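You operate a simulated robot arm through the tools that you are given. There is no shell and no other tool.

Carry out the task below with a simulated robot arm. There is one attempt and no reset: what you move stays moved.

JOB
Unload the flange into the storage bin and wipe the press bed.
Fine: pull the slide out for the flange, push it in again before wiping; put the cloth pad back. What is to be rubbed or washed off counts as gone when no trace of it is left.

It is judged by the outcome, as a careful person would: the job done as asked, and still so three seconds after it is handed in. It fails if anything else is knocked over, pushed out of place, dropped, spilled or broken. Flat cloth is picked up by pressing the open fingertips on it (5 to 10 N) and closing them slowly along it; thin cloth reads only 2 to 8 mm in the jaws.

ROBOT AND FRAMES
A 7-joint arm with a two-finger gripper, fixed in place. Base frame: the origin is on the floor under the middle of its stand, x ahead of it, y to its left, z up. Units: mm, degrees, N and s.
It reaches about 985 mm from its shoulder. Its first joint turns from -166.0 to 166.0 degrees. Payload 2.45 kg.
The TCP is the grasp point between the finger pads, 27 mm short of the fingertips. In the tool frame z runs along the fingers and y along their closing line. The gripper opens to 80 mm; its body begins 54 mm behind the TCP.
Orientation is told as [roll, pitch, yaw] about the base's x, y, z axes, in that order, counted from this pose: with the fingers straight down and closing along the base's y, the tool's x points along the base's -x, its y along +y and its z along -z.

CONTROLS
- The arm moves only by the tool servo_tool. Its argument "deltas" is a list of rows, each a list of 7 numbers: the shift along the tool's x, y, z in units of 50 mm (1.0 is 50 mm), then the turn, a rotation vector about the tool's x, y, z in units of 6 degrees (1.0 is 6 degrees), then the gripper command, from -1 (fully open) to 1 (shut), values between in proportion. In form: [[tx, ty, tz, rx, ry, rz, grip], ...]. A call has 1 to 20 rows; each row shifts and turns the commanded pose from where the row before left it, along the tool's axes as they then stand. A call with a number of a shift or a turn outside -1 to 1 is refused whole. A row lasts 0.2 s, in which the tool goes at most 50 mm and 8.6 degrees; a call with a longer step from one row to the next is refused whole, and so is a gripper value outside its range. A pose out of reach is approached as far as the arm can. The call stops where the force on the tool passes 40 N (or 10 N more than at its start, if that is more) or the arm is blocked; 0.2 s more then pass. Each finger travels about 153 mm/s and halts on what it meets, pressing with about 37 N; the grip force reading is that of the motor and also rises with nothing between the fingers. The clock runs only during rows and for 0.2 s after the last one: add rows that do not move to give the fingers time. The reply holds the time, the measured pose of the TCP, the force on the tool along the base axes, the opening and the grip force, in the units named above and with some noise, with the torque about the TCP (base axes, N m) and any sound that the robot's microphone picked up.
- Cameras (640 x 400 px; columns grow to the right, rows downward): "scene" is fixed at [221.2, -648.9, 1616.8]; the picture's right is [0.72, -0.69, 0.00], its down [-0.43, -0.45, -0.78] and it looks along [0.54, 0.56, -0.63] (base axes); focal length 344 px, centre (320, 200). "wrist" rides on the gripper at [63, 12, -79] in the tool frame; the picture's right is [-0.19, 0.98, 0.00], its down [-0.72, -0.14, -0.68] and it looks along [-0.67, -0.13, 0.73] (tool axes); focal length 226 px, centre (320, 200). There is no depth. A picture from a camera that has moved, and an enlarged one, comes with that camera's place and axes in the base frame and with its lens.
- get_image(camera): a new picture of that camera. No time passes.
- slide_trunk(by): moves the trunk up (or, below 0, down) by that many mm; the arm rides with it, the base frame stays. It gives what a move gives, with no picture.
- close_up(camera, box): a new picture of the part [left, top, right, bottom] of that camera's present view, enlarged. No time passes.
- close_job(): hands the job in; it is judged then, once.

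Places have to be worked out from the pictures, the camera data and where the tool is seen. Open the gripper and draw the arm clear of the work before you hand the job in, unless the task says otherwise.

The tools are called after "Call:" as name(argument=value, ...) on one line, values as JSON. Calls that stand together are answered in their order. servo_tool: Moves the arm, as the interface text tells. Its arguments: {"type":"object","properties":{"deltas":{"type":"array","items":{"type":"array","items":{"type":"number"}}}},"required":["deltas"]} The other tools are called the same way: slide_trunk (by) moves the trunk up or down; get_image (camera) takes a picture; close_up (camera, box) takes an enlarged picture of a part of a camera's view; close_job () hands the job in.

At the start:

```text
time_s: 0.0
tcp_pos: [518.0, 12.4, 1185.9]
tool_rot: [0.1, -0.1, 0.0]
ft_force: [-0.1, -0.3, -1.4]
wrist_torque: [0.0, -0.01, 0.02]
opening: 79.7
grasp_force: 0.0
trunk travel left (down, up): [-250.0, 290.0]
```

scene: 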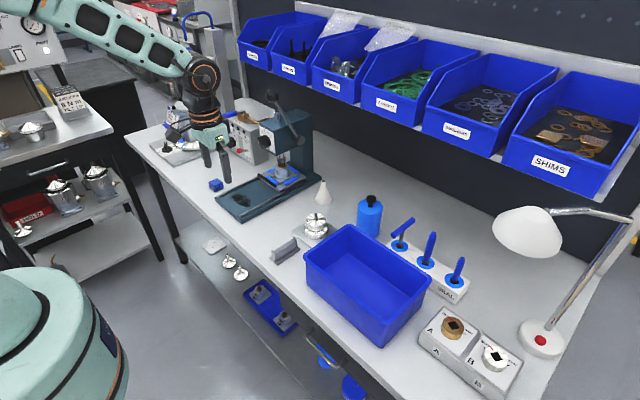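
wrist: 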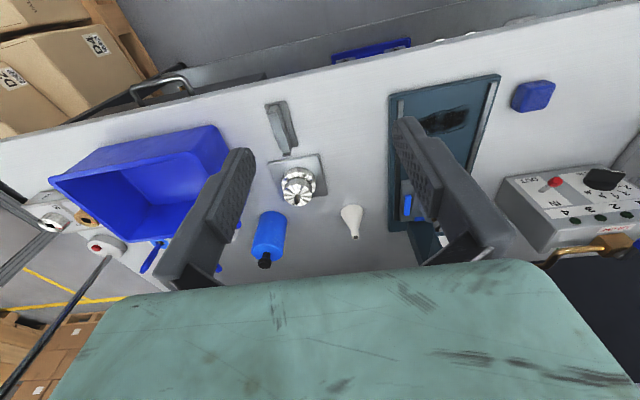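

I'll begin by looking closer at the press, its slide and the things around it before moving anything.

Call:
close_up(camera="scene", box=[190, 80, 350, 230])

Call:
close_up(camera="scene", box=[120, 60, 280, 160])

Call:
close_up(camera="wrist", box=[340, 50, 640, 270])

Call:
close_up(camera="scene", box=[260, 170, 540, 400])

```text
2.67 times, centred on (270, 155) of scene
camera zoom: at [221.2, -648.9, 1616.8], right [0.72, -0.69, 0.0], down [-0.43, -0.45, -0.78], along [0.54, 0.56, -0.63], focal length 917 px, centre (453, 320)
```

zoom: 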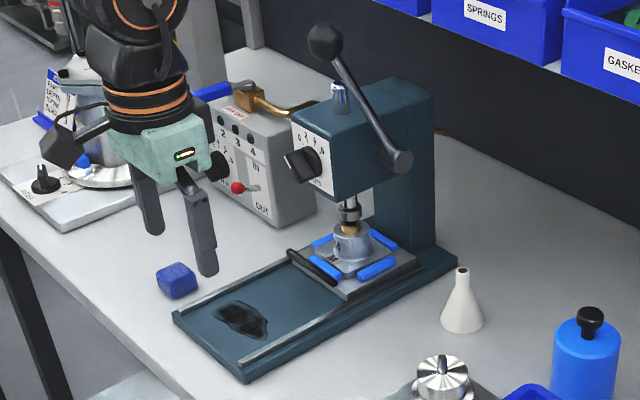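

```text
4.00 times, centred on (200, 110) of scene
camera zoom: at [221.2, -648.9, 1616.8], right [0.72, -0.69, 0.0], down [-0.43, -0.45, -0.78], along [0.54, 0.56, -0.63], focal length 1376 px, centre (800, 560)
```

zoom: 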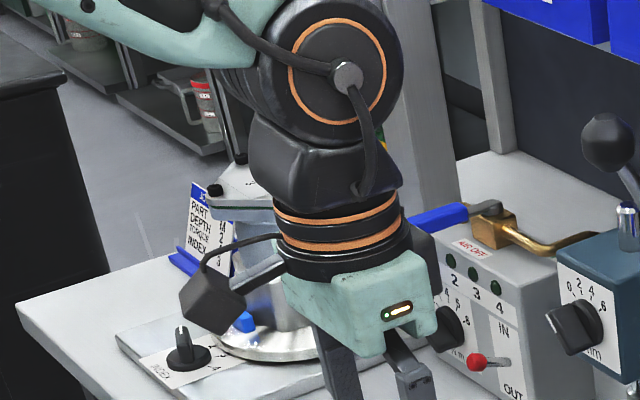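

```text
1.82 times, centred on (490, 160) of wrist
camera zoom: at [454.9, 24.1, 1266.3], right [0.19, 0.98, 0.0], down [0.72, -0.14, 0.68], along [0.67, -0.13, -0.73], focal length 411 px, centre (11, 273)
```

zoom: 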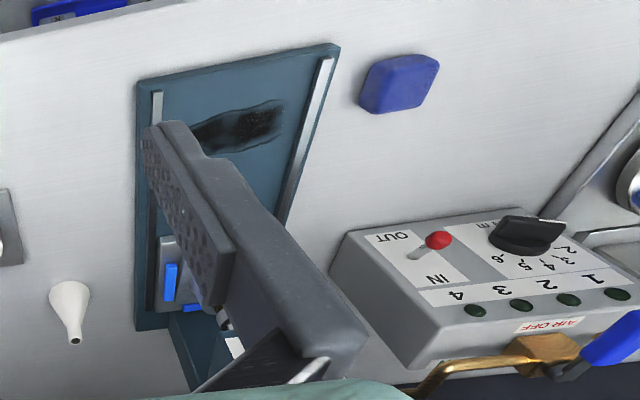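

```text
1.74 times, centred on (400, 285) of scene
camera zoom: at [221.2, -648.9, 1616.8], right [0.72, -0.69, 0.0], down [-0.43, -0.45, -0.78], along [0.54, 0.56, -0.63], focal length 598 px, centre (181, 52)
```

zoom: 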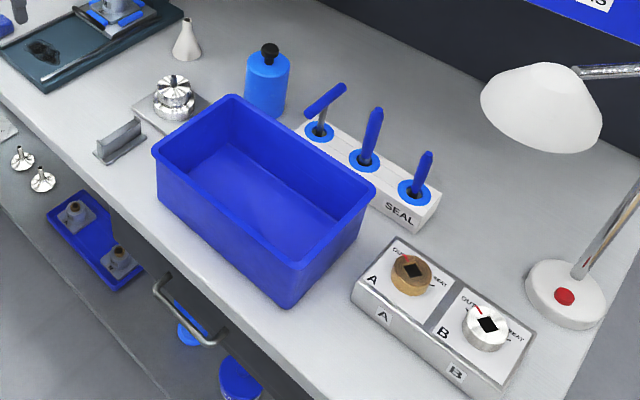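

The slide with the flange sits in under the ram, the black smear is on the outer part of the bed, and a blue pad lies to its left. I'll zoom further on the ram, slide and bins to understand the mechanism.

Call:
close_up(camera="scene", box=[255, 130, 325, 190])

Call:
close_up(camera="scene", box=[255, 80, 325, 150])

Call:
close_up(camera="scene", box=[230, 10, 430, 130])

Call:
close_up(camera="scene", box=[190, 165, 270, 225])

Call:
close_up(camera="scene", box=[190, 205, 350, 345])

```text
6.67 times, centred on (290, 160) of scene
camera zoom: at [221.2, -648.9, 1616.8], right [0.72, -0.69, 0.0], down [-0.43, -0.45, -0.78], along [0.54, 0.56, -0.63], focal length 2293 px, centre (520, 467)
```

zoom: 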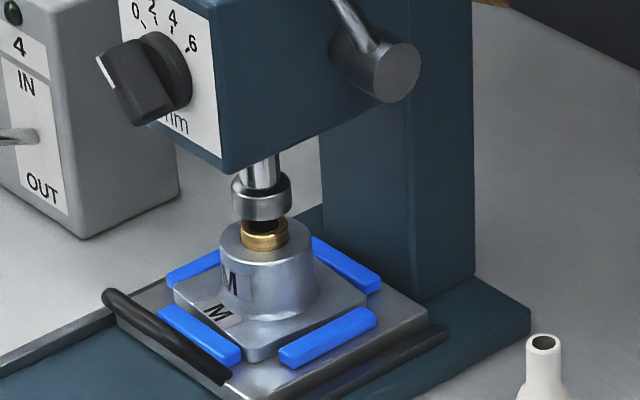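

```text
5.71 times, centred on (290, 115) of scene
camera zoom: at [221.2, -648.9, 1616.8], right [0.72, -0.69, 0.0], down [-0.43, -0.45, -0.78], along [0.54, 0.56, -0.63], focal length 1966 px, centre (491, 686)
```

zoom: 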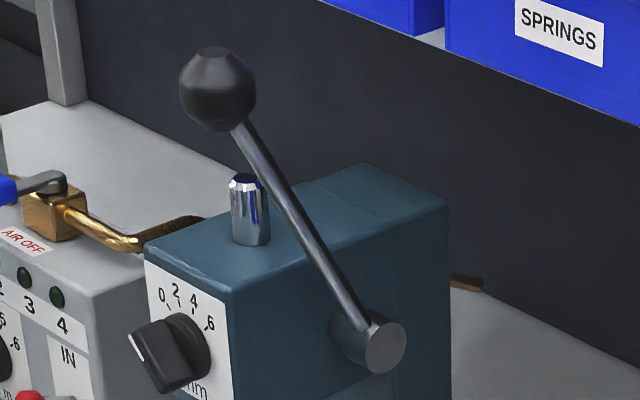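

```text
3.20 times, centred on (330, 70) of scene
camera zoom: at [221.2, -648.9, 1616.8], right [0.72, -0.69, 0.0], down [-0.43, -0.45, -0.78], along [0.54, 0.56, -0.63], focal length 1101 px, centre (288, 616)
```

zoom: 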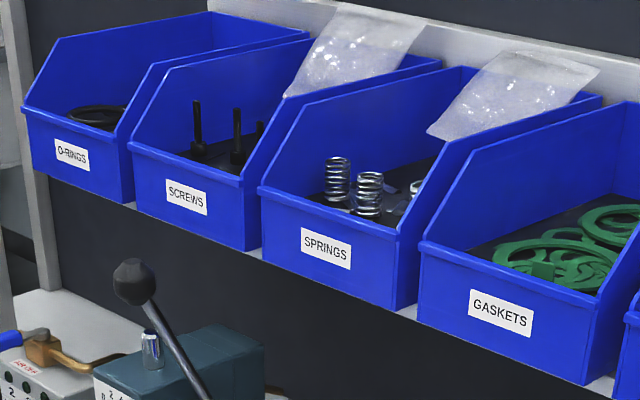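

```text
6.67 times, centred on (230, 195) of scene
camera zoom: at [221.2, -648.9, 1616.8], right [0.72, -0.69, 0.0], down [-0.43, -0.45, -0.78], along [0.54, 0.56, -0.63], focal length 2293 px, centre (920, 233)
```

zoom: 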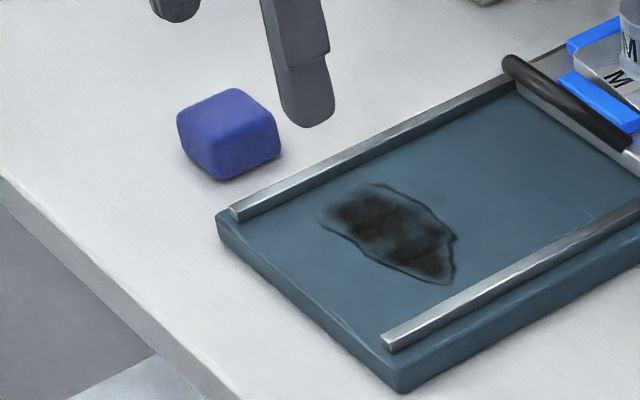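

```text
2.86 times, centred on (270, 275) of scene
camera zoom: at [221.2, -648.9, 1616.8], right [0.72, -0.69, 0.0], down [-0.43, -0.45, -0.78], along [0.54, 0.56, -0.63], focal length 983 px, centre (463, -14)
```

zoom: 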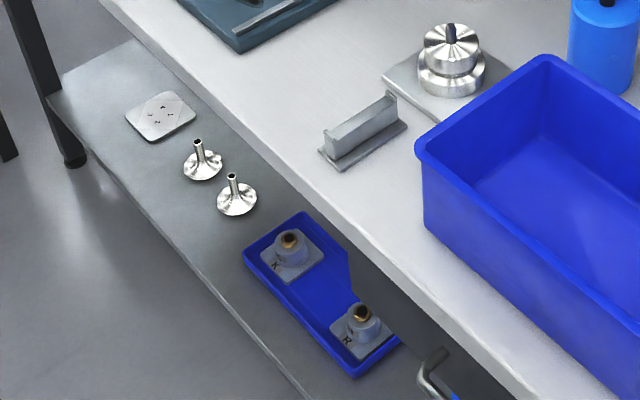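

The slide's black bar handle is around x≈790, y≈210, z≈885, just under the front of the press head. I'll move the open gripper in front of and above the press so the wrist camera can look at the handle, flange and ram.

Call:
servo_tool(deltas=[[-0.1, 0.6, 0.14, 0, 0, 0, -1], [-0.1, 0.6, 0.14, 0, 0, 0, -1], [-0.1, 0.6, 0.14, 0, 0, 0, -1], [-0.1, 0.6, 0.14, 0, 0, 0, -1], [-0.1, 0.6, 0.14, 0, 0, 0, -1], [-0.1, 0.6, 0.14, 0, 0, 0, -1], [-0.1, 0.6, 0.14, 0, 0, 0, -1], [-0.1, 0.6, 0.14, 0, 0, 0, -1]])

Call:
get_image(camera="wrist")

Call:
get_image(camera="scene")

```text
time_s: 1.8
tcp_pos: [559.4, 252.8, 1129.3]
tool_rot: [0.0, 0.1, 0.1]
ft_force: [-0.3, -0.5, 0.3]
wrist_torque: [-0.01, 0.0, -0.01]
opening: 80.2
grasp_force: 0.1
trunk travel left (down, up): [-250.0, 290.0]
```

```text
taken
camera wrist: at [496.3, 264.9, 1210.3], right [0.19, 0.98, 0.0], down [0.72, -0.14, 0.68], along [0.67, -0.13, -0.73], focal length 226 px, centre (320, 200)
```

wrist: 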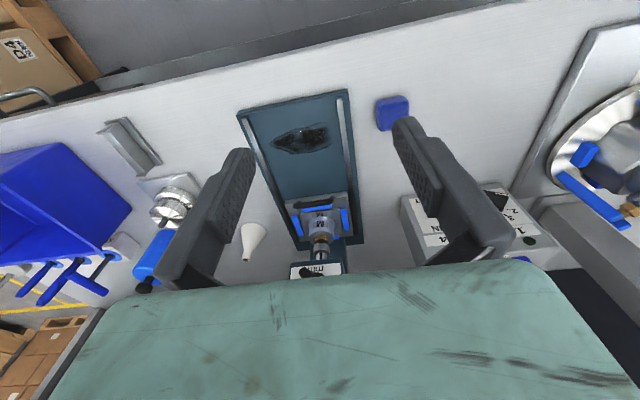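

```text
taken
```

scene: 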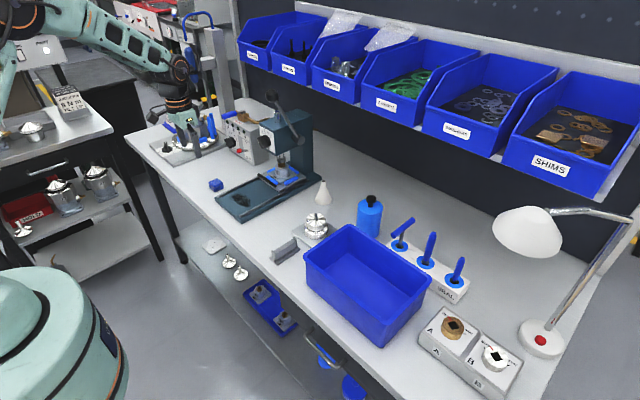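

Call:
close_up(camera="wrist", box=[230, 80, 390, 280])

Call:
close_up(camera="wrist", box=[280, 190, 360, 280])

```text
2.00 times, centred on (310, 180) of wrist
camera zoom: at [496.3, 264.9, 1210.3], right [0.19, 0.98, 0.0], down [0.72, -0.14, 0.68], along [0.67, -0.13, -0.73], focal length 452 px, centre (340, 240)
```

zoom: 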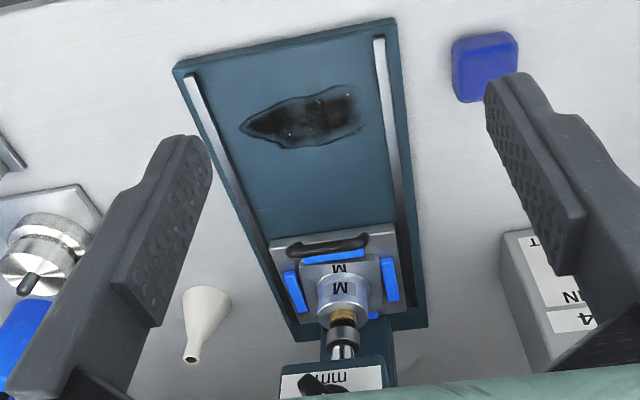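

```text
4.44 times, centred on (320, 235) of wrist
camera zoom: at [496.3, 264.9, 1210.3], right [0.19, 0.98, 0.0], down [0.72, -0.14, 0.68], along [0.67, -0.13, -0.73], focal length 1005 px, centre (320, 44)
```

zoom: 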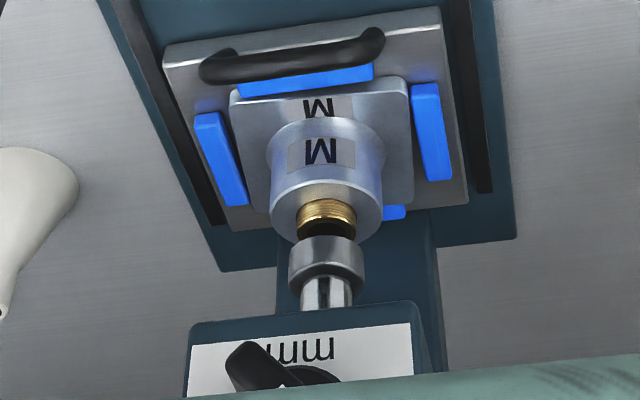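

The handle looks like a bowed bar on the slide's front edge, but my two views disagree on its height; I'll zoom in tighter on it from both cameras.

Call:
close_up(camera="scene", box=[250, 160, 300, 195])

Call:
close_up(camera="wrist", box=[285, 185, 360, 230])

```text
11.43 times, centred on (275, 178) of scene
camera zoom: at [221.2, -648.9, 1616.8], right [0.72, -0.69, 0.0], down [-0.43, -0.45, -0.78], along [0.54, 0.56, -0.63], focal length 3931 px, centre (834, 457)
```

zoom: 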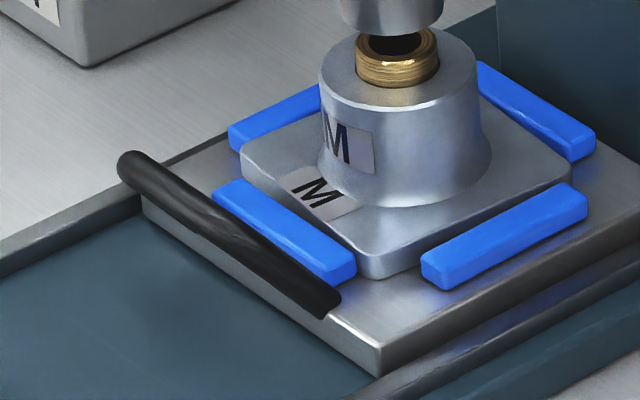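

```text
8.53 times, centred on (322, 208) of wrist
camera zoom: at [496.3, 264.9, 1210.3], right [0.19, 0.98, 0.0], down [0.72, -0.14, 0.68], along [0.67, -0.13, -0.73], focal length 1929 px, centre (299, 136)
```

zoom: 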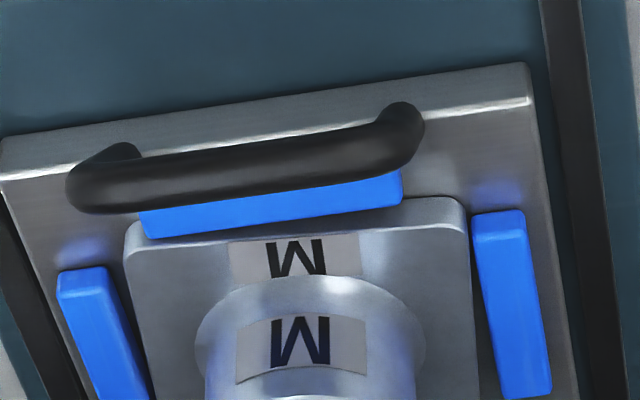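

The handle is a U-bar standing on the slide plate at about (776, 195, 905), with the press head (front x≈795, underside z≈1016) right over it. I'll turn the tool so the fingers close across the bar and point forward-down at 45°, first the yaw in free space.

Call:
servo_tool(deltas=[[0, 0, 0, 0, 0, 1, -1], [0, 0, 0, 0, 0, 1, -1], [0, 0, 0, 0, 0, 1, -1], [0, 0, 0, 0, 0, 1, -1], [0, 0, 0, 0, 0, 1, -1], [0, 0, 0, 0, 0, 1, -1], [0, 0, 0, 0, 0, 1, -1], [0, 0, 0, 0, 0, 1, -1], [0, 0, 0, 0, 0, 1, -1], [0, 0, 0, 0, 0, 1, -1], [0, 0, 0, 0, 0, 1, -1], [0, 0, 0, 0, 0, 1, -1], [0, 0, 0, 0, 0, 1, -1], [0, 0, 0, 0, 0, 1, -1], [0, 0, 0, 0, 0, 1, -1]])

Call:
get_image(camera="wrist")

```text
time_s: 5.0
tcp_pos: [557.2, 251.8, 1130.6]
tool_rot: [0.0, 0.0, -90.2]
ft_force: [0.9, -0.1, 0.8]
wrist_torque: [-0.05, 0.0, 0.01]
opening: 80.2
grasp_force: 0.0
trunk travel left (down, up): [-250.0, 290.0]
```

```text
taken
camera wrist: at [570.8, 314.9, 1210.2], right [0.98, -0.2, 0.0], down [-0.14, -0.72, 0.68], along [-0.13, -0.67, -0.73], focal length 226 px, centre (320, 200)
```

wrist: 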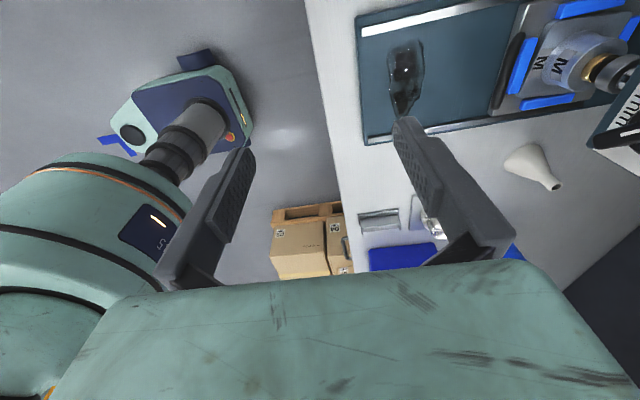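

Yaw is right at −90°. Now I tilt 45° so the fingers point forward and down.

Call:
servo_tool(deltas=[[0, 0, 0, -0.95, 0, 0, -1], [0, 0, 0, -0.95, 0, 0, -1], [0, 0, 0, -0.95, 0, 0, -1], [0, 0, 0, -0.95, 0, 0, -1], [0, 0, 0, -0.95, 0, 0, -1], [0, 0, 0, -0.95, 0, 0, -1], [0, 0, 0, -0.95, 0, 0, -1], [0, 0, 0, -0.85, 0, 0, -1]])

Call:
get_image(camera="wrist")

Call:
get_image(camera="scene")

```text
time_s: 6.8
tcp_pos: [557.4, 253.2, 1130.4]
tool_rot: [45.1, 0.1, -90.1]
ft_force: [0.9, 0.4, 0.2]
wrist_torque: [0.01, 0.0, 0.01]
opening: 79.7
grasp_force: 0.0
trunk travel left (down, up): [-250.0, 290.0]
```

```text
taken
camera wrist: at [510.5, 315.5, 1196.0], right [0.69, -0.19, 0.69], down [-0.58, -0.72, 0.38], along [0.42, -0.67, -0.61], focal length 226 px, centre (320, 200)
```

wrist: 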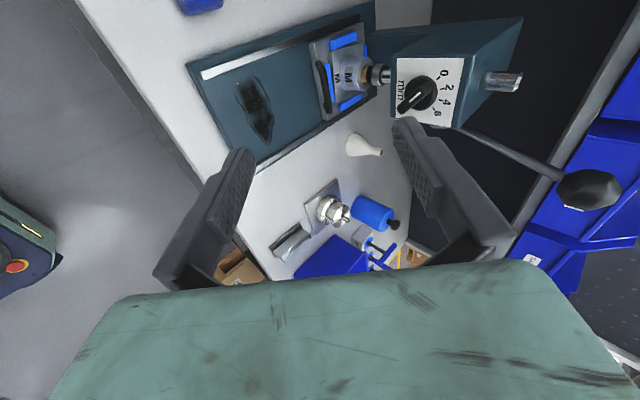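

```text
taken
```

scene: 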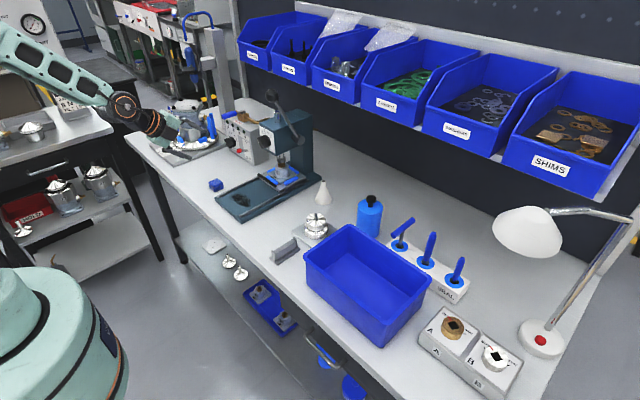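

Good side view of the press. I'll zoom in on the handle, flange and head from this pose to triangulate them.

Call:
close_up(camera="wrist", box=[290, 20, 400, 140])

Call:
close_up(camera="wrist", box=[360, 10, 540, 140])

```text
3.33 times, centred on (345, 80) of wrist
camera zoom: at [510.5, 315.5, 1196.0], right [0.69, -0.19, 0.69], down [-0.58, -0.72, 0.38], along [0.42, -0.67, -0.61], focal length 754 px, centre (237, 600)
```

zoom: 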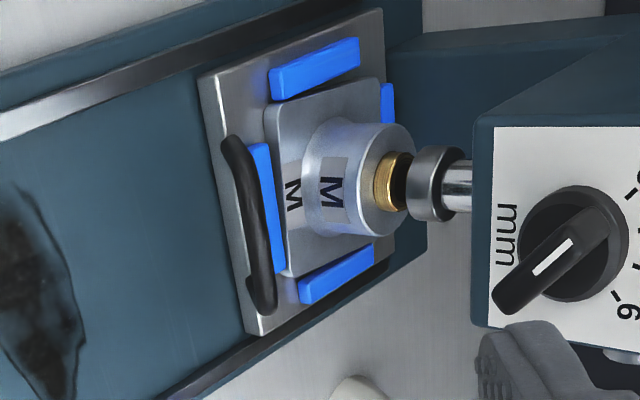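

```text
3.08 times, centred on (450, 75) of wrist
camera zoom: at [510.5, 315.5, 1196.0], right [0.69, -0.19, 0.69], down [-0.58, -0.72, 0.38], along [0.42, -0.67, -0.61], focal length 696 px, centre (-80, 585)
```

zoom: 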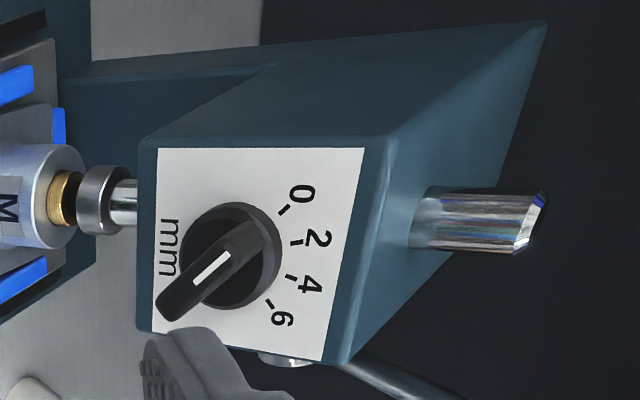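

Two wrist views put the bar's centre near (786, 194, 896). I'll advance along the finger direction to about 100 mm short of it and look again.

Call:
servo_tool(deltas=[[-0.197, -0.015, 0.757, 0, 0, 0, -1], [-0.197, -0.015, 0.757, 0, 0, 0, -1], [-0.197, -0.015, 0.757, 0, 0, 0, -1], [-0.197, -0.015, 0.757, 0, 0, 0, -1], [-0.197, -0.015, 0.757, 0, 0, 0, -1], [-0.197, -0.015, 0.757, 0, 0, 0, -1]])

Call:
get_image(camera="wrist")

Call:
close_up(camera="scene", box=[190, 90, 330, 220])

```text
time_s: 8.2
tcp_pos: [716.9, 192.3, 964.3]
tool_rot: [44.9, 0.1, -90.0]
ft_force: [1.4, -0.4, -0.5]
wrist_torque: [0.02, -0.02, 0.02]
opening: 80.0
grasp_force: 0.0
trunk travel left (down, up): [-250.0, 290.0]
```

```text
taken
camera wrist: at [670.4, 255.8, 1030.0], right [0.69, -0.19, 0.69], down [-0.58, -0.72, 0.38], along [0.42, -0.67, -0.61], focal length 226 px, centre (320, 200)
```

wrist: 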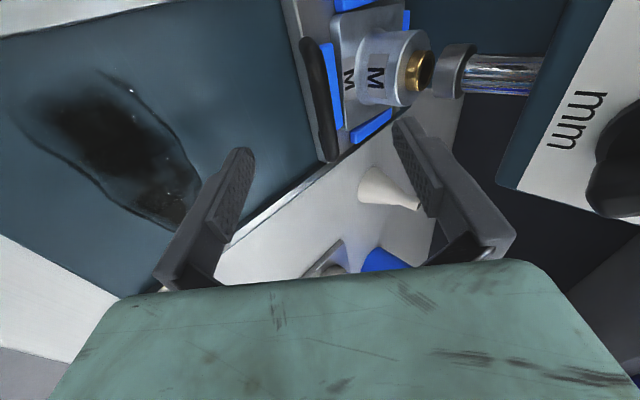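

```text
3.08 times, centred on (260, 155) of scene
camera zoom: at [221.2, -648.9, 1616.8], right [0.72, -0.69, 0.0], down [-0.43, -0.45, -0.78], along [0.54, 0.56, -0.63], focal length 1058 px, centre (505, 338)
```

zoom: 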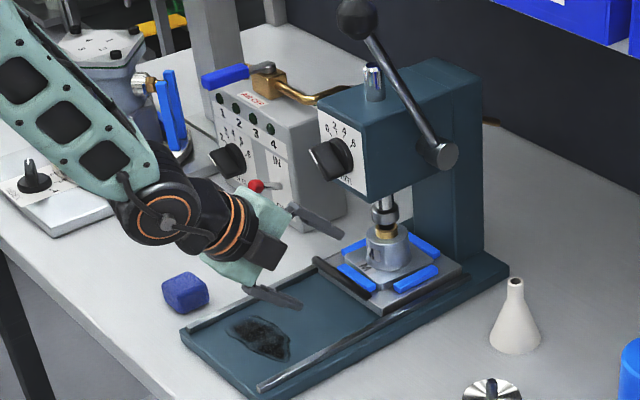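

I'll zoom in on the bar and plate edge from this nearer view to work out finger clearances before closing in.

Call:
close_up(camera="wrist", box=[260, 0, 460, 180])

```text
2.22 times, centred on (360, 90) of wrist
camera zoom: at [670.4, 255.8, 1030.0], right [0.69, -0.19, 0.69], down [-0.58, -0.72, 0.38], along [0.42, -0.67, -0.61], focal length 502 px, centre (231, 444)
```

zoom: 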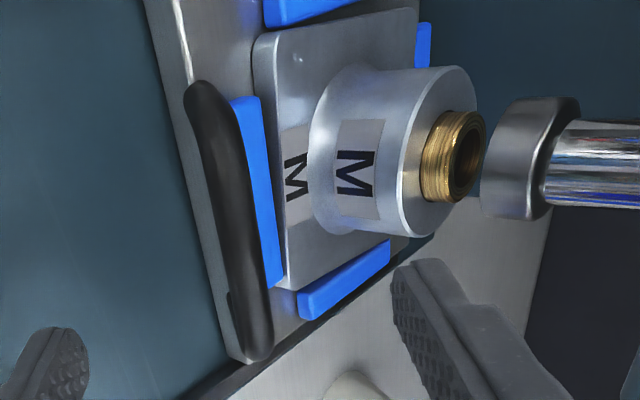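

The ram clears the brass insert by roughly 10 mm. I'll narrow the jaws to ~30 mm and shift 40 mm perpendicular to the line of sight to get a proper baseline for the bar's exact place.

Call:
servo_tool(deltas=[[0, -0.4, 0, 0, 0, 0, 0.25], [0, -0.4, 0, 0, 0, 0, 0.25], [0, 0, 0, 0, 0, 0, 0.25]])

Call:
close_up(camera="wrist", box=[260, 0, 460, 180])

Call:
get_image(camera="wrist")

```text
time_s: 9.0
tcp_pos: [686.2, 193.2, 935.7]
tool_rot: [45.1, 0.0, -90.0]
ft_force: [-0.1, -0.1, 0.1]
wrist_torque: [-0.04, -0.03, 0.0]
opening: 29.8
grasp_force: 0.1
trunk travel left (down, up): [-250.0, 290.0]
```

```text
2.22 times, centred on (360, 90) of wrist
camera zoom: at [640.4, 255.6, 1002.3], right [0.69, -0.19, 0.69], down [-0.58, -0.72, 0.38], along [0.42, -0.67, -0.61], focal length 502 px, centre (231, 444)
```

zoom: 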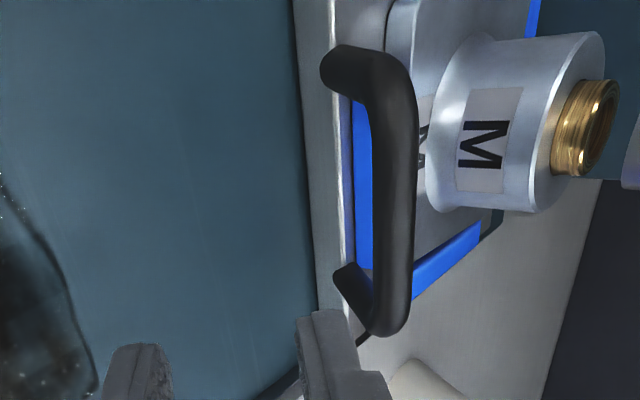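

```text
taken
camera wrist: at [640.4, 255.6, 1002.3], right [0.69, -0.19, 0.69], down [-0.58, -0.72, 0.38], along [0.42, -0.67, -0.61], focal length 226 px, centre (320, 200)
```

wrist: 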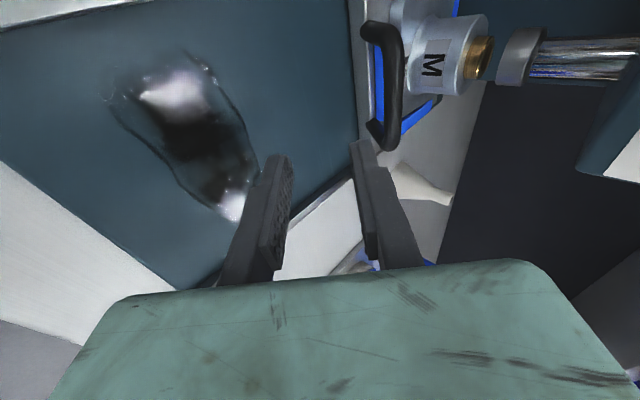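

Now the geometry is consistent over four views: bar at about (757, 202, 931), feet on the plate's front edge (x≈787, plate top z≈892), brass insert top at (833, 202, 950). I'll line the jaws (40 mm) up with the bar, still ~50 mm short of it, and verify.

Call:
servo_tool(deltas=[[0.088, 0.467, 0, 0, 0, 0, 0], [0.088, 0.467, 0, 0, 0, 0, 0], [0, 0, 0.2, 0, 0, 0, 0]])

Call:
get_image(camera="wrist")

```text
time_s: 9.8
tcp_pos: [728.1, 202.4, 963.6]
tool_rot: [44.9, 0.0, -90.1]
ft_force: [0.2, -0.6, -0.3]
wrist_torque: [0.0, 0.02, -0.03]
opening: 39.6
grasp_force: 0.0
trunk travel left (down, up): [-250.0, 290.0]
```

```text
taken
camera wrist: at [681.4, 265.2, 1029.1], right [0.69, -0.19, 0.69], down [-0.58, -0.72, 0.38], along [0.42, -0.67, -0.61], focal length 226 px, centre (320, 200)
```

wrist: 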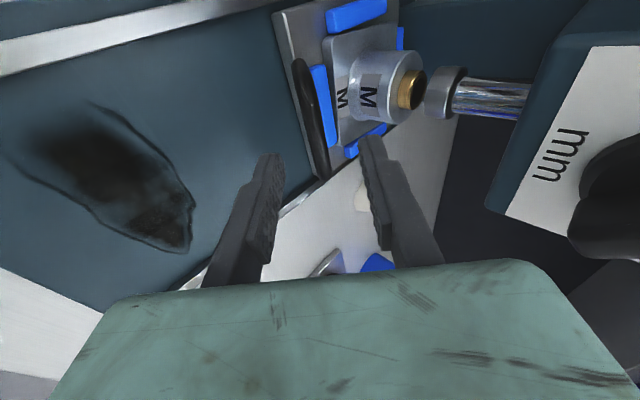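

The bar sits between the fingertip lines as predicted, ~43 mm ahead. I'll advance 30 mm so the bar is between the fingertips, watching the force.

Call:
servo_tool(deltas=[[0, -0.05, 0.2, 0, 0, 0, 0], [0, 0, 0.2, 0, 0, 0, 0], [0, 0, 0.2, 0, 0, 0, 0]])

Call:
get_image(camera="wrist")

Call:
close_up(camera="scene", box=[200, 100, 330, 210])

```text
time_s: 10.6
tcp_pos: [746.0, 202.2, 938.8]
tool_rot: [44.9, -0.1, -90.1]
ft_force: [0.7, -0.1, -0.5]
wrist_torque: [0.01, 0.03, -0.04]
opening: 40.1
grasp_force: 0.0
trunk travel left (down, up): [-250.0, 290.0]
```

```text
taken
camera wrist: at [699.6, 264.6, 1005.9], right [0.69, -0.19, 0.69], down [-0.58, -0.72, 0.38], along [0.42, -0.67, -0.61], focal length 226 px, centre (320, 200)
```

wrist: 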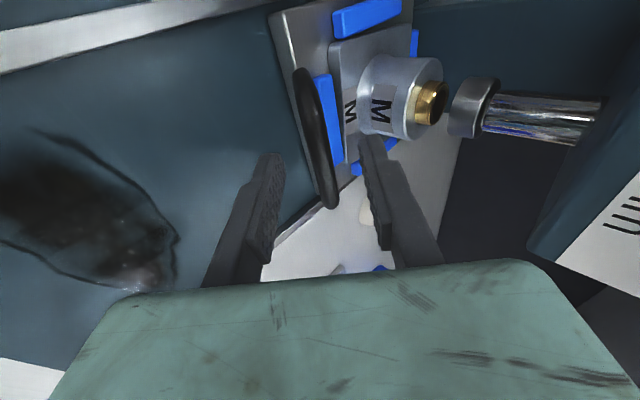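

```text
3.64 times, centred on (265, 155) of scene
camera zoom: at [221.2, -648.9, 1616.8], right [0.72, -0.69, 0.0], down [-0.43, -0.45, -0.78], along [0.54, 0.56, -0.63], focal length 1251 px, centre (520, 364)
```

zoom: 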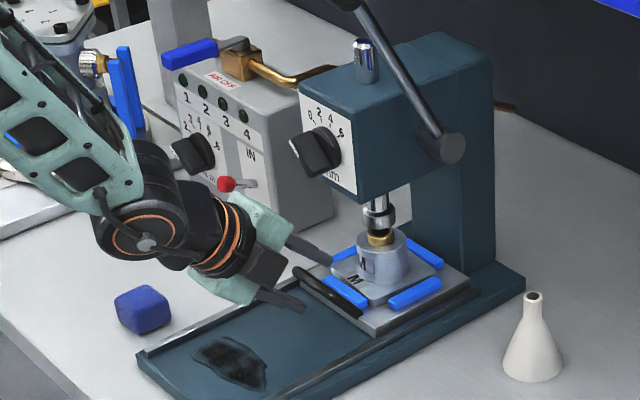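

The bar is now between the fingertips with no contact force. I'll close the jaws on it.

Call:
servo_tool(deltas=[[0, 0, 0, 0, 0, 0, 0.4], [0, 0, 0, 0, 0, 0, 0.7], [0, 0, 0, 0, 0, 0, 1], [0, 0, 0, 0, 0, 0, 1]])

Call:
get_image(camera="wrist")

```text
time_s: 11.6
tcp_pos: [747.3, 201.0, 940.5]
tool_rot: [45.1, 0.1, -90.1]
ft_force: [2.7, 1.1, 1.8]
wrist_torque: [0.15, -0.04, -0.07]
opening: 10.6
grasp_force: 37.5
trunk travel left (down, up): [-250.0, 290.0]
```

```text
taken
camera wrist: at [699.7, 264.4, 1006.4], right [0.69, -0.19, 0.69], down [-0.58, -0.72, 0.38], along [0.42, -0.67, -0.61], focal length 226 px, centre (320, 200)
```

wrist: 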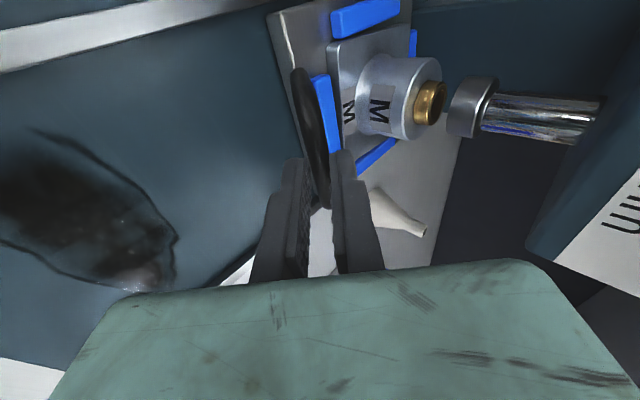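

The bar is gripped (10.6 mm, 37.5 N). I'll start pulling the slide straight toward −x gently and check the force.

Call:
servo_tool(deltas=[[0, -0.071, -0.071, 0, 0, 0, 1], [0, -0.071, -0.071, 0, 0, 0, 1], [0, -0.1, -0.1, 0, 0, 0, 1], [0, -0.1, -0.1, 0, 0, 0, 1]])

Call:
get_image(camera="wrist")

```text
time_s: 12.6
tcp_pos: [720.2, 201.9, 941.5]
tool_rot: [45.0, 0.0, -90.1]
ft_force: [-2.1, -0.5, 1.9]
wrist_torque: [0.06, -0.01, -0.07]
opening: 10.1
grasp_force: 37.4
trunk travel left (down, up): [-250.0, 290.0]
```

```text
taken
camera wrist: at [674.4, 264.5, 1006.4], right [0.69, -0.19, 0.69], down [-0.58, -0.72, 0.38], along [0.42, -0.67, -0.61], focal length 226 px, centre (320, 200)
```

wrist: 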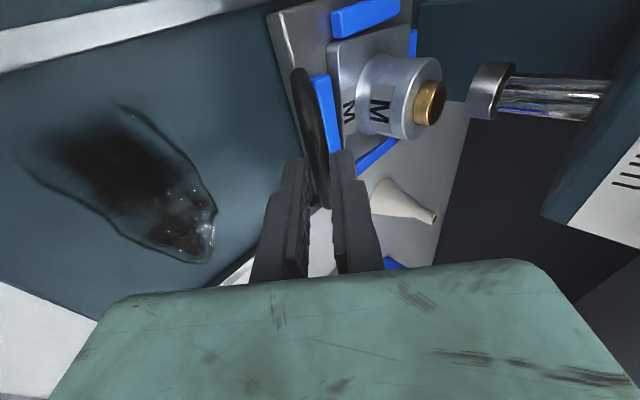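

The slide follows freely (≈27 mm so far, only ~2 N). I continue pulling in gentle steps.

Call:
servo_tool(deltas=[[0, -0.12, -0.12, 0, 0, 0, 1], [0, -0.12, -0.12, 0, 0, 0, 1], [0, -0.12, -0.12, 0, 0, 0, 1], [0, -0.12, -0.12, 0, 0, 0, 1], [0, -0.12, -0.12, 0, 0, 0, 1], [0, -0.12, -0.12, 0, 0, 0, 1], [0, -0.12, -0.12, 0, 0, 0, 1]])

Call:
get_image(camera="scene")

Call:
get_image(camera="wrist")

```text
time_s: 14.2
tcp_pos: [662.6, 203.1, 939.5]
tool_rot: [44.9, -0.1, -90.0]
ft_force: [-0.5, -0.4, -0.2]
wrist_torque: [-0.02, -0.04, 0.0]
opening: 0.0
grasp_force: 29.5
trunk travel left (down, up): [-250.0, 290.0]
```

```text
taken
```

scene: 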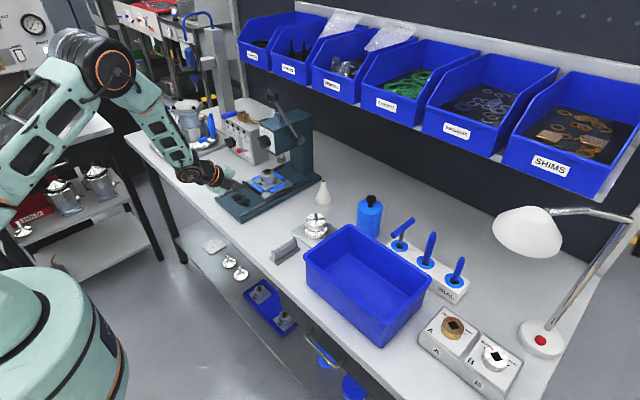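

```text
taken
camera wrist: at [615.5, 265.3, 1005.7], right [0.69, -0.19, 0.69], down [-0.58, -0.72, 0.38], along [0.42, -0.67, -0.61], focal length 226 px, centre (320, 200)
```

wrist: 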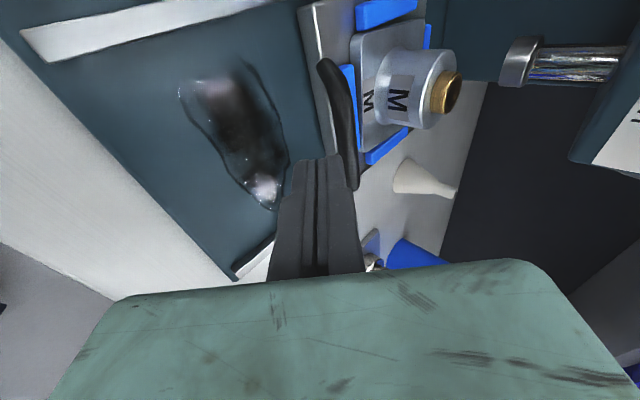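

The jaws slipped off the bar (opening 0) after the slide had moved roughly 65 mm — either a detent or a stop. I'll back off along the fingers a bit and look at where the slide is now.

Call:
servo_tool(deltas=[[0, 0, -0.3, 0, 0, 0, 0.5], [0, 0, -0.3, 0, 0, 0, 0.0], [0, 0, -0.2, 0, 0, 0, 0.0]])

Call:
get_image(camera="wrist")

Call:
close_up(camera="scene", box=[200, 100, 330, 220])

```text
time_s: 15.0
tcp_pos: [634.7, 203.4, 969.4]
tool_rot: [45.0, 0.0, -89.9]
ft_force: [0.4, 0.5, 0.2]
wrist_torque: [-0.02, 0.01, -0.03]
opening: 40.0
grasp_force: 0.2
trunk travel left (down, up): [-250.0, 290.0]
```

```text
taken
camera wrist: at [587.9, 265.4, 1035.1], right [0.69, -0.19, 0.69], down [-0.58, -0.72, 0.38], along [0.42, -0.67, -0.61], focal length 226 px, centre (320, 200)
```

wrist: 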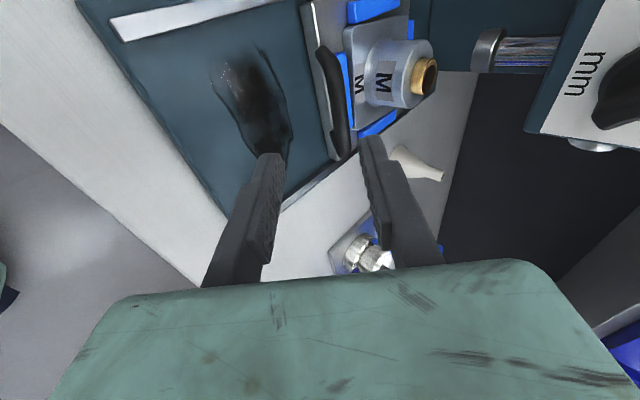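

```text
3.33 times, centred on (265, 160) of scene
camera zoom: at [221.2, -648.9, 1616.8], right [0.72, -0.69, 0.0], down [-0.43, -0.45, -0.78], along [0.54, 0.56, -0.63], focal length 1147 px, centre (503, 333)
```

zoom: 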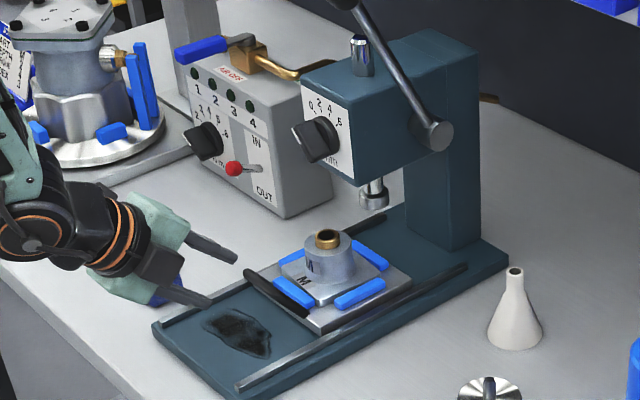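

The slide has moved ~65 mm; the flange is now about x≈768, still under the dial knob. With the bar now at x≈692 there is room for a vertical hand, which pulls with the finger itself instead of friction, so I raise, turn the fingers straight down and line up over the bar.

Call:
servo_tool(deltas=[[0, 0.3, -0.3, 0, 0, 0, 0.2], [0, 0.3, -0.3, 0, 0, 0, 0.2], [0, 0, 0, 0.94, 0, 0, 0.2], [0, 0, 0, 0.94, 0, 0, 0.2], [0, 0, 0, 0.94, 0, 0, 0.2], [0, 0, 0, 0.94, 0, 0, 0.2], [0, 0, 0, 0.94, 0, 0, 0.2], [0, 0, 0, 0.94, 0, 0, 0.2], [0, 0, 0, 0.94, 0, 0, 0.2], [0, 0, 0, 0.92, 0, 0, 0.2], [0, 0.57, 0, 0, 0, 0, 0.2], [0, 0.57, 0, 0, 0, 0, 0.2]])

Call:
get_image(camera="wrist")

Call:
close_up(camera="scene", box=[200, 80, 340, 220])

```text
time_s: 17.6
tcp_pos: [691.5, 202.5, 1016.0]
tool_rot: [3.0, -0.3, -90.3]
ft_force: [-0.9, 0.2, 0.2]
wrist_torque: [0.0, 0.01, 0.0]
opening: 32.1
grasp_force: 0.0
out of reach, approached as far as the arm can: row 5
trunk travel left (down, up): [-250.0, 290.0]
```

```text
taken
camera wrist: at [701.3, 265.1, 1096.0], right [0.98, -0.2, 0.05], down [-0.18, -0.71, 0.68], along [-0.1, -0.67, -0.73], focal length 226 px, centre (320, 200)
```

wrist: 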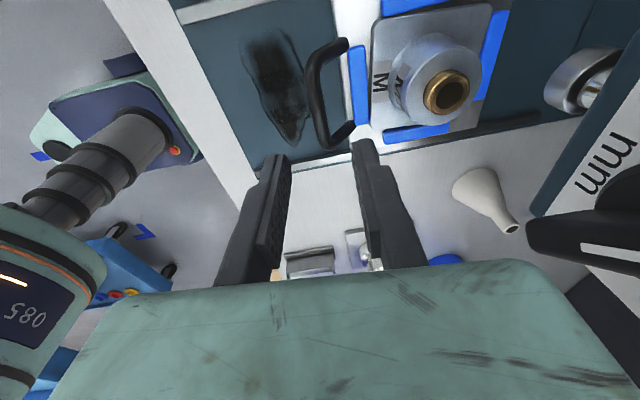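

```text
2.86 times, centred on (270, 150) of scene
camera zoom: at [221.2, -648.9, 1616.8], right [0.72, -0.69, 0.0], down [-0.43, -0.45, -0.78], along [0.54, 0.56, -0.63], focal length 983 px, centre (463, 343)
```

zoom: 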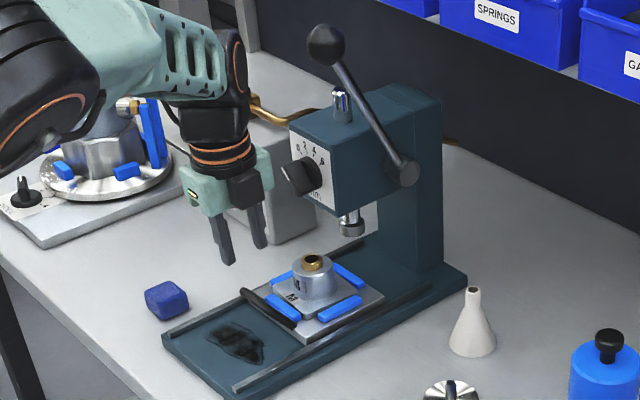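

The hand is vertical (3° off) directly above the bar at x≈694, clear of the knob. I'll lower 76 mm so that the jaws straddle the bar.

Call:
servo_tool(deltas=[[0, 0, 0.38, 0, 0, 0, 0.2], [0, 0, 0.38, 0, 0, 0, 0.2], [0, 0, 0.38, 0, 0, 0, 0.2], [0, 0, 0.36, 0, 0, 0, 0.2]])

Call:
get_image(camera="wrist")

```text
time_s: 18.6
tcp_pos: [696.3, 202.9, 938.2]
tool_rot: [3.1, -0.4, -90.3]
ft_force: [0.6, 0.6, 0.9]
wrist_torque: [-0.02, 0.02, -0.02]
opening: 31.7
grasp_force: 0.0
trunk travel left (down, up): [-250.0, 290.0]
```

```text
taken
camera wrist: at [704.6, 265.6, 1019.4], right [0.98, -0.2, 0.05], down [-0.18, -0.71, 0.68], along [-0.1, -0.67, -0.73], focal length 226 px, centre (320, 200)
```

wrist: 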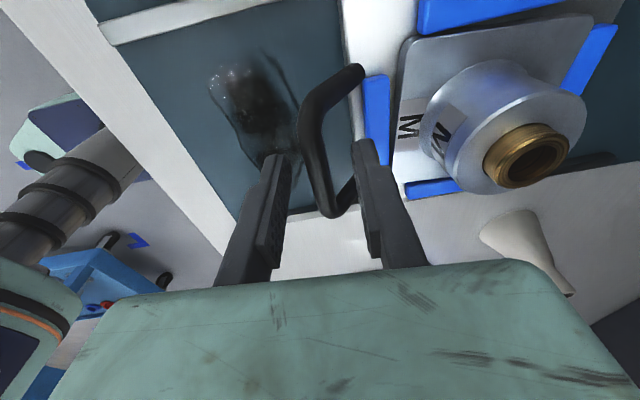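

The bar lies between the fingers. I'll close on it and pull a few centimetres toward −x, watching the force reading.

Call:
servo_tool(deltas=[[0, 0, 0, 0, 0, 0, 0.6], [0, 0, 0, 0, 0, 0, 1], [0, 0, 0, 0, 0, 0, 1], [0, -0.1, 0, 0, 0, 0, 1], [0, -0.1, 0, 0, 0, 0, 1]])

```text
time_s: 19.8
tcp_pos: [685.7, 203.9, 939.0]
tool_rot: [3.1, -0.3, -90.3]
ft_force: [-0.4, 2.8, -2.6]
wrist_torque: [-0.18, 0.03, 0.56]
opening: 10.8
grasp_force: 37.4
trunk travel left (down, up): [-250.0, 290.0]
```

Gripped at 10.8 mm and moving with little force, so it wasn't an end stop. I'll keep pulling slowly.

Call:
servo_tool(deltas=[[0, -0.12, 0, 0, 0, 0, 1], [0, -0.12, 0, 0, 0, 0, 1], [0, -0.12, 0, 0, 0, 0, 1], [0, -0.12, 0, 0, 0, 0, 1], [0, -0.12, 0, 0, 0, 0, 1]])

Call:
get_image(camera="wrist")

Call:
close_up(camera="scene", box=[200, 80, 340, 220])

```text
time_s: 21.0
tcp_pos: [655.8, 202.7, 937.9]
tool_rot: [3.3, -0.3, -90.4]
ft_force: [-1.1, 6.0, 16.6]
wrist_torque: [-0.54, -0.03, 0.54]
opening: 10.5
grasp_force: 37.3
trunk travel left (down, up): [-250.0, 290.0]
```

```text
taken
camera wrist: at [663.7, 265.5, 1019.5], right [0.98, -0.2, 0.06], down [-0.18, -0.71, 0.68], along [-0.09, -0.67, -0.73], focal length 226 px, centre (320, 200)
```

wrist: 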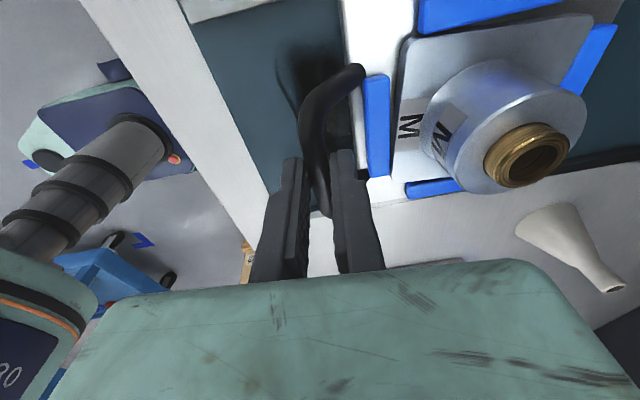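

```text
2.86 times, centred on (270, 150) of scene
camera zoom: at [221.2, -648.9, 1616.8], right [0.72, -0.69, 0.0], down [-0.43, -0.45, -0.78], along [0.54, 0.56, -0.63], focal length 983 px, centre (463, 343)
```

zoom: 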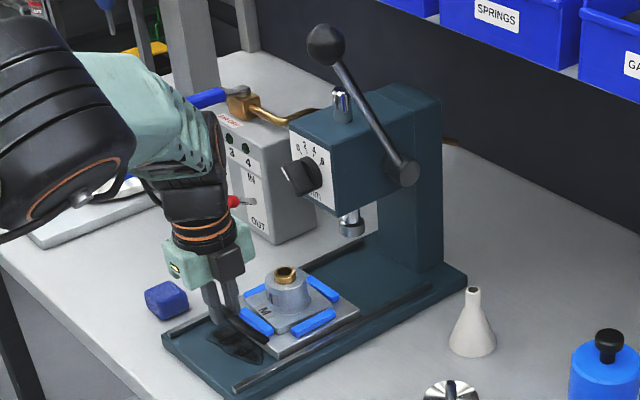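

The slide is out ~100 mm now (flange about x≈732). I'll pull ~30 mm more for clear overhead access, easing the tool up a hair to relieve the 16 N vertical load.

Call:
servo_tool(deltas=[[0, -0.1, -0.02, 0, 0, 0, 1], [0, -0.12, -0.01, 0, 0, 0, 1], [0, -0.12, 0, 0, 0, 0, 1], [0, -0.12, 0, 0, 0, 0, 1], [0, -0.12, 0, 0, 0, 0, 1]])

Call:
get_image(camera="wrist")

Call:
close_up(camera="scene", box=[200, 80, 340, 220])

```text
time_s: 22.2
tcp_pos: [626.6, 202.6, 939.7]
tool_rot: [3.2, -0.3, -90.2]
ft_force: [-0.2, 7.7, 21.8]
wrist_torque: [0.46, 0.01, 0.62]
opening: 11.1
grasp_force: 38.2
trunk travel left (down, up): [-250.0, 290.0]
```

```text
taken
camera wrist: at [634.9, 265.5, 1019.4], right [0.98, -0.2, 0.06], down [-0.18, -0.71, 0.68], along [-0.09, -0.67, -0.73], focal length 226 px, centre (320, 200)
```

wrist: 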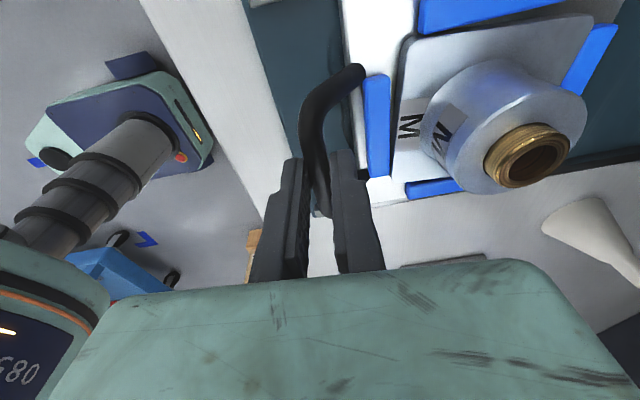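

```text
2.86 times, centred on (270, 150) of scene
camera zoom: at [221.2, -648.9, 1616.8], right [0.72, -0.69, 0.0], down [-0.43, -0.45, -0.78], along [0.54, 0.56, -0.63], focal length 983 px, centre (463, 343)
```

zoom: 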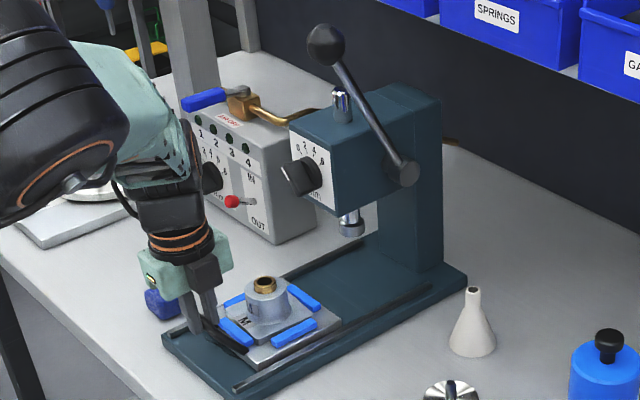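

The slide is out ~130 mm, flange near x≈703 and clear of knob and head. I'll open the jaws to ~30 mm and rise straight up off the bar.

Call:
servo_tool(deltas=[[0, 0, 0, 0, 0, 0, 0.6], [0, 0, 0, 0, 0, 0, 0.25], [0, 0, 0, 0, 0, 0, 0.25], [0, 0, -0.4, 0, 0, 0, 0.25], [0, 0, -0.6, 0, 0, 0, 0.25], [0, 0, -0.8, 0, 0, 0, 0.25], [0, 0, -0.8, 0, 0, 0, 0.25]])

Call:
get_image(camera="wrist")

Call:
close_up(camera="scene", box=[200, 80, 340, 220])

```text
time_s: 23.8
tcp_pos: [621.6, 203.6, 1067.8]
tool_rot: [3.0, -0.2, -90.2]
ft_force: [0.4, -0.4, 0.0]
wrist_torque: [-0.03, 0.03, -0.01]
opening: 29.9
grasp_force: 0.2
trunk travel left (down, up): [-250.0, 290.0]
```

```text
taken
camera wrist: at [630.4, 266.8, 1147.7], right [0.98, -0.2, 0.05], down [-0.18, -0.71, 0.68], along [-0.1, -0.67, -0.73], focal length 226 px, centre (320, 200)
```

wrist: 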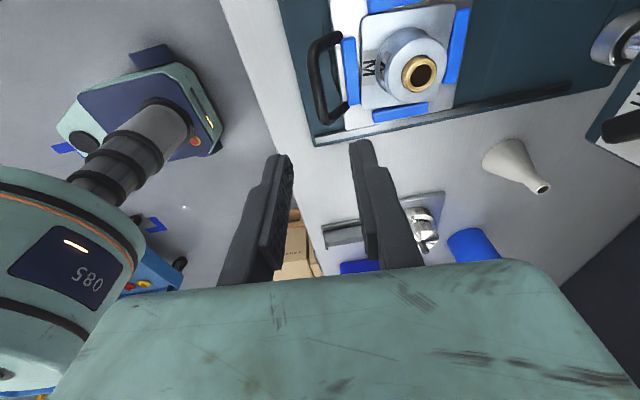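

```text
2.86 times, centred on (270, 150) of scene
camera zoom: at [221.2, -648.9, 1616.8], right [0.72, -0.69, 0.0], down [-0.43, -0.45, -0.78], along [0.54, 0.56, -0.63], focal length 983 px, centre (463, 343)
```

zoom: 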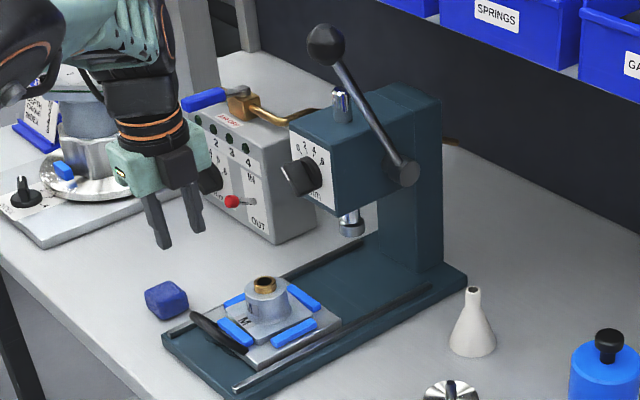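

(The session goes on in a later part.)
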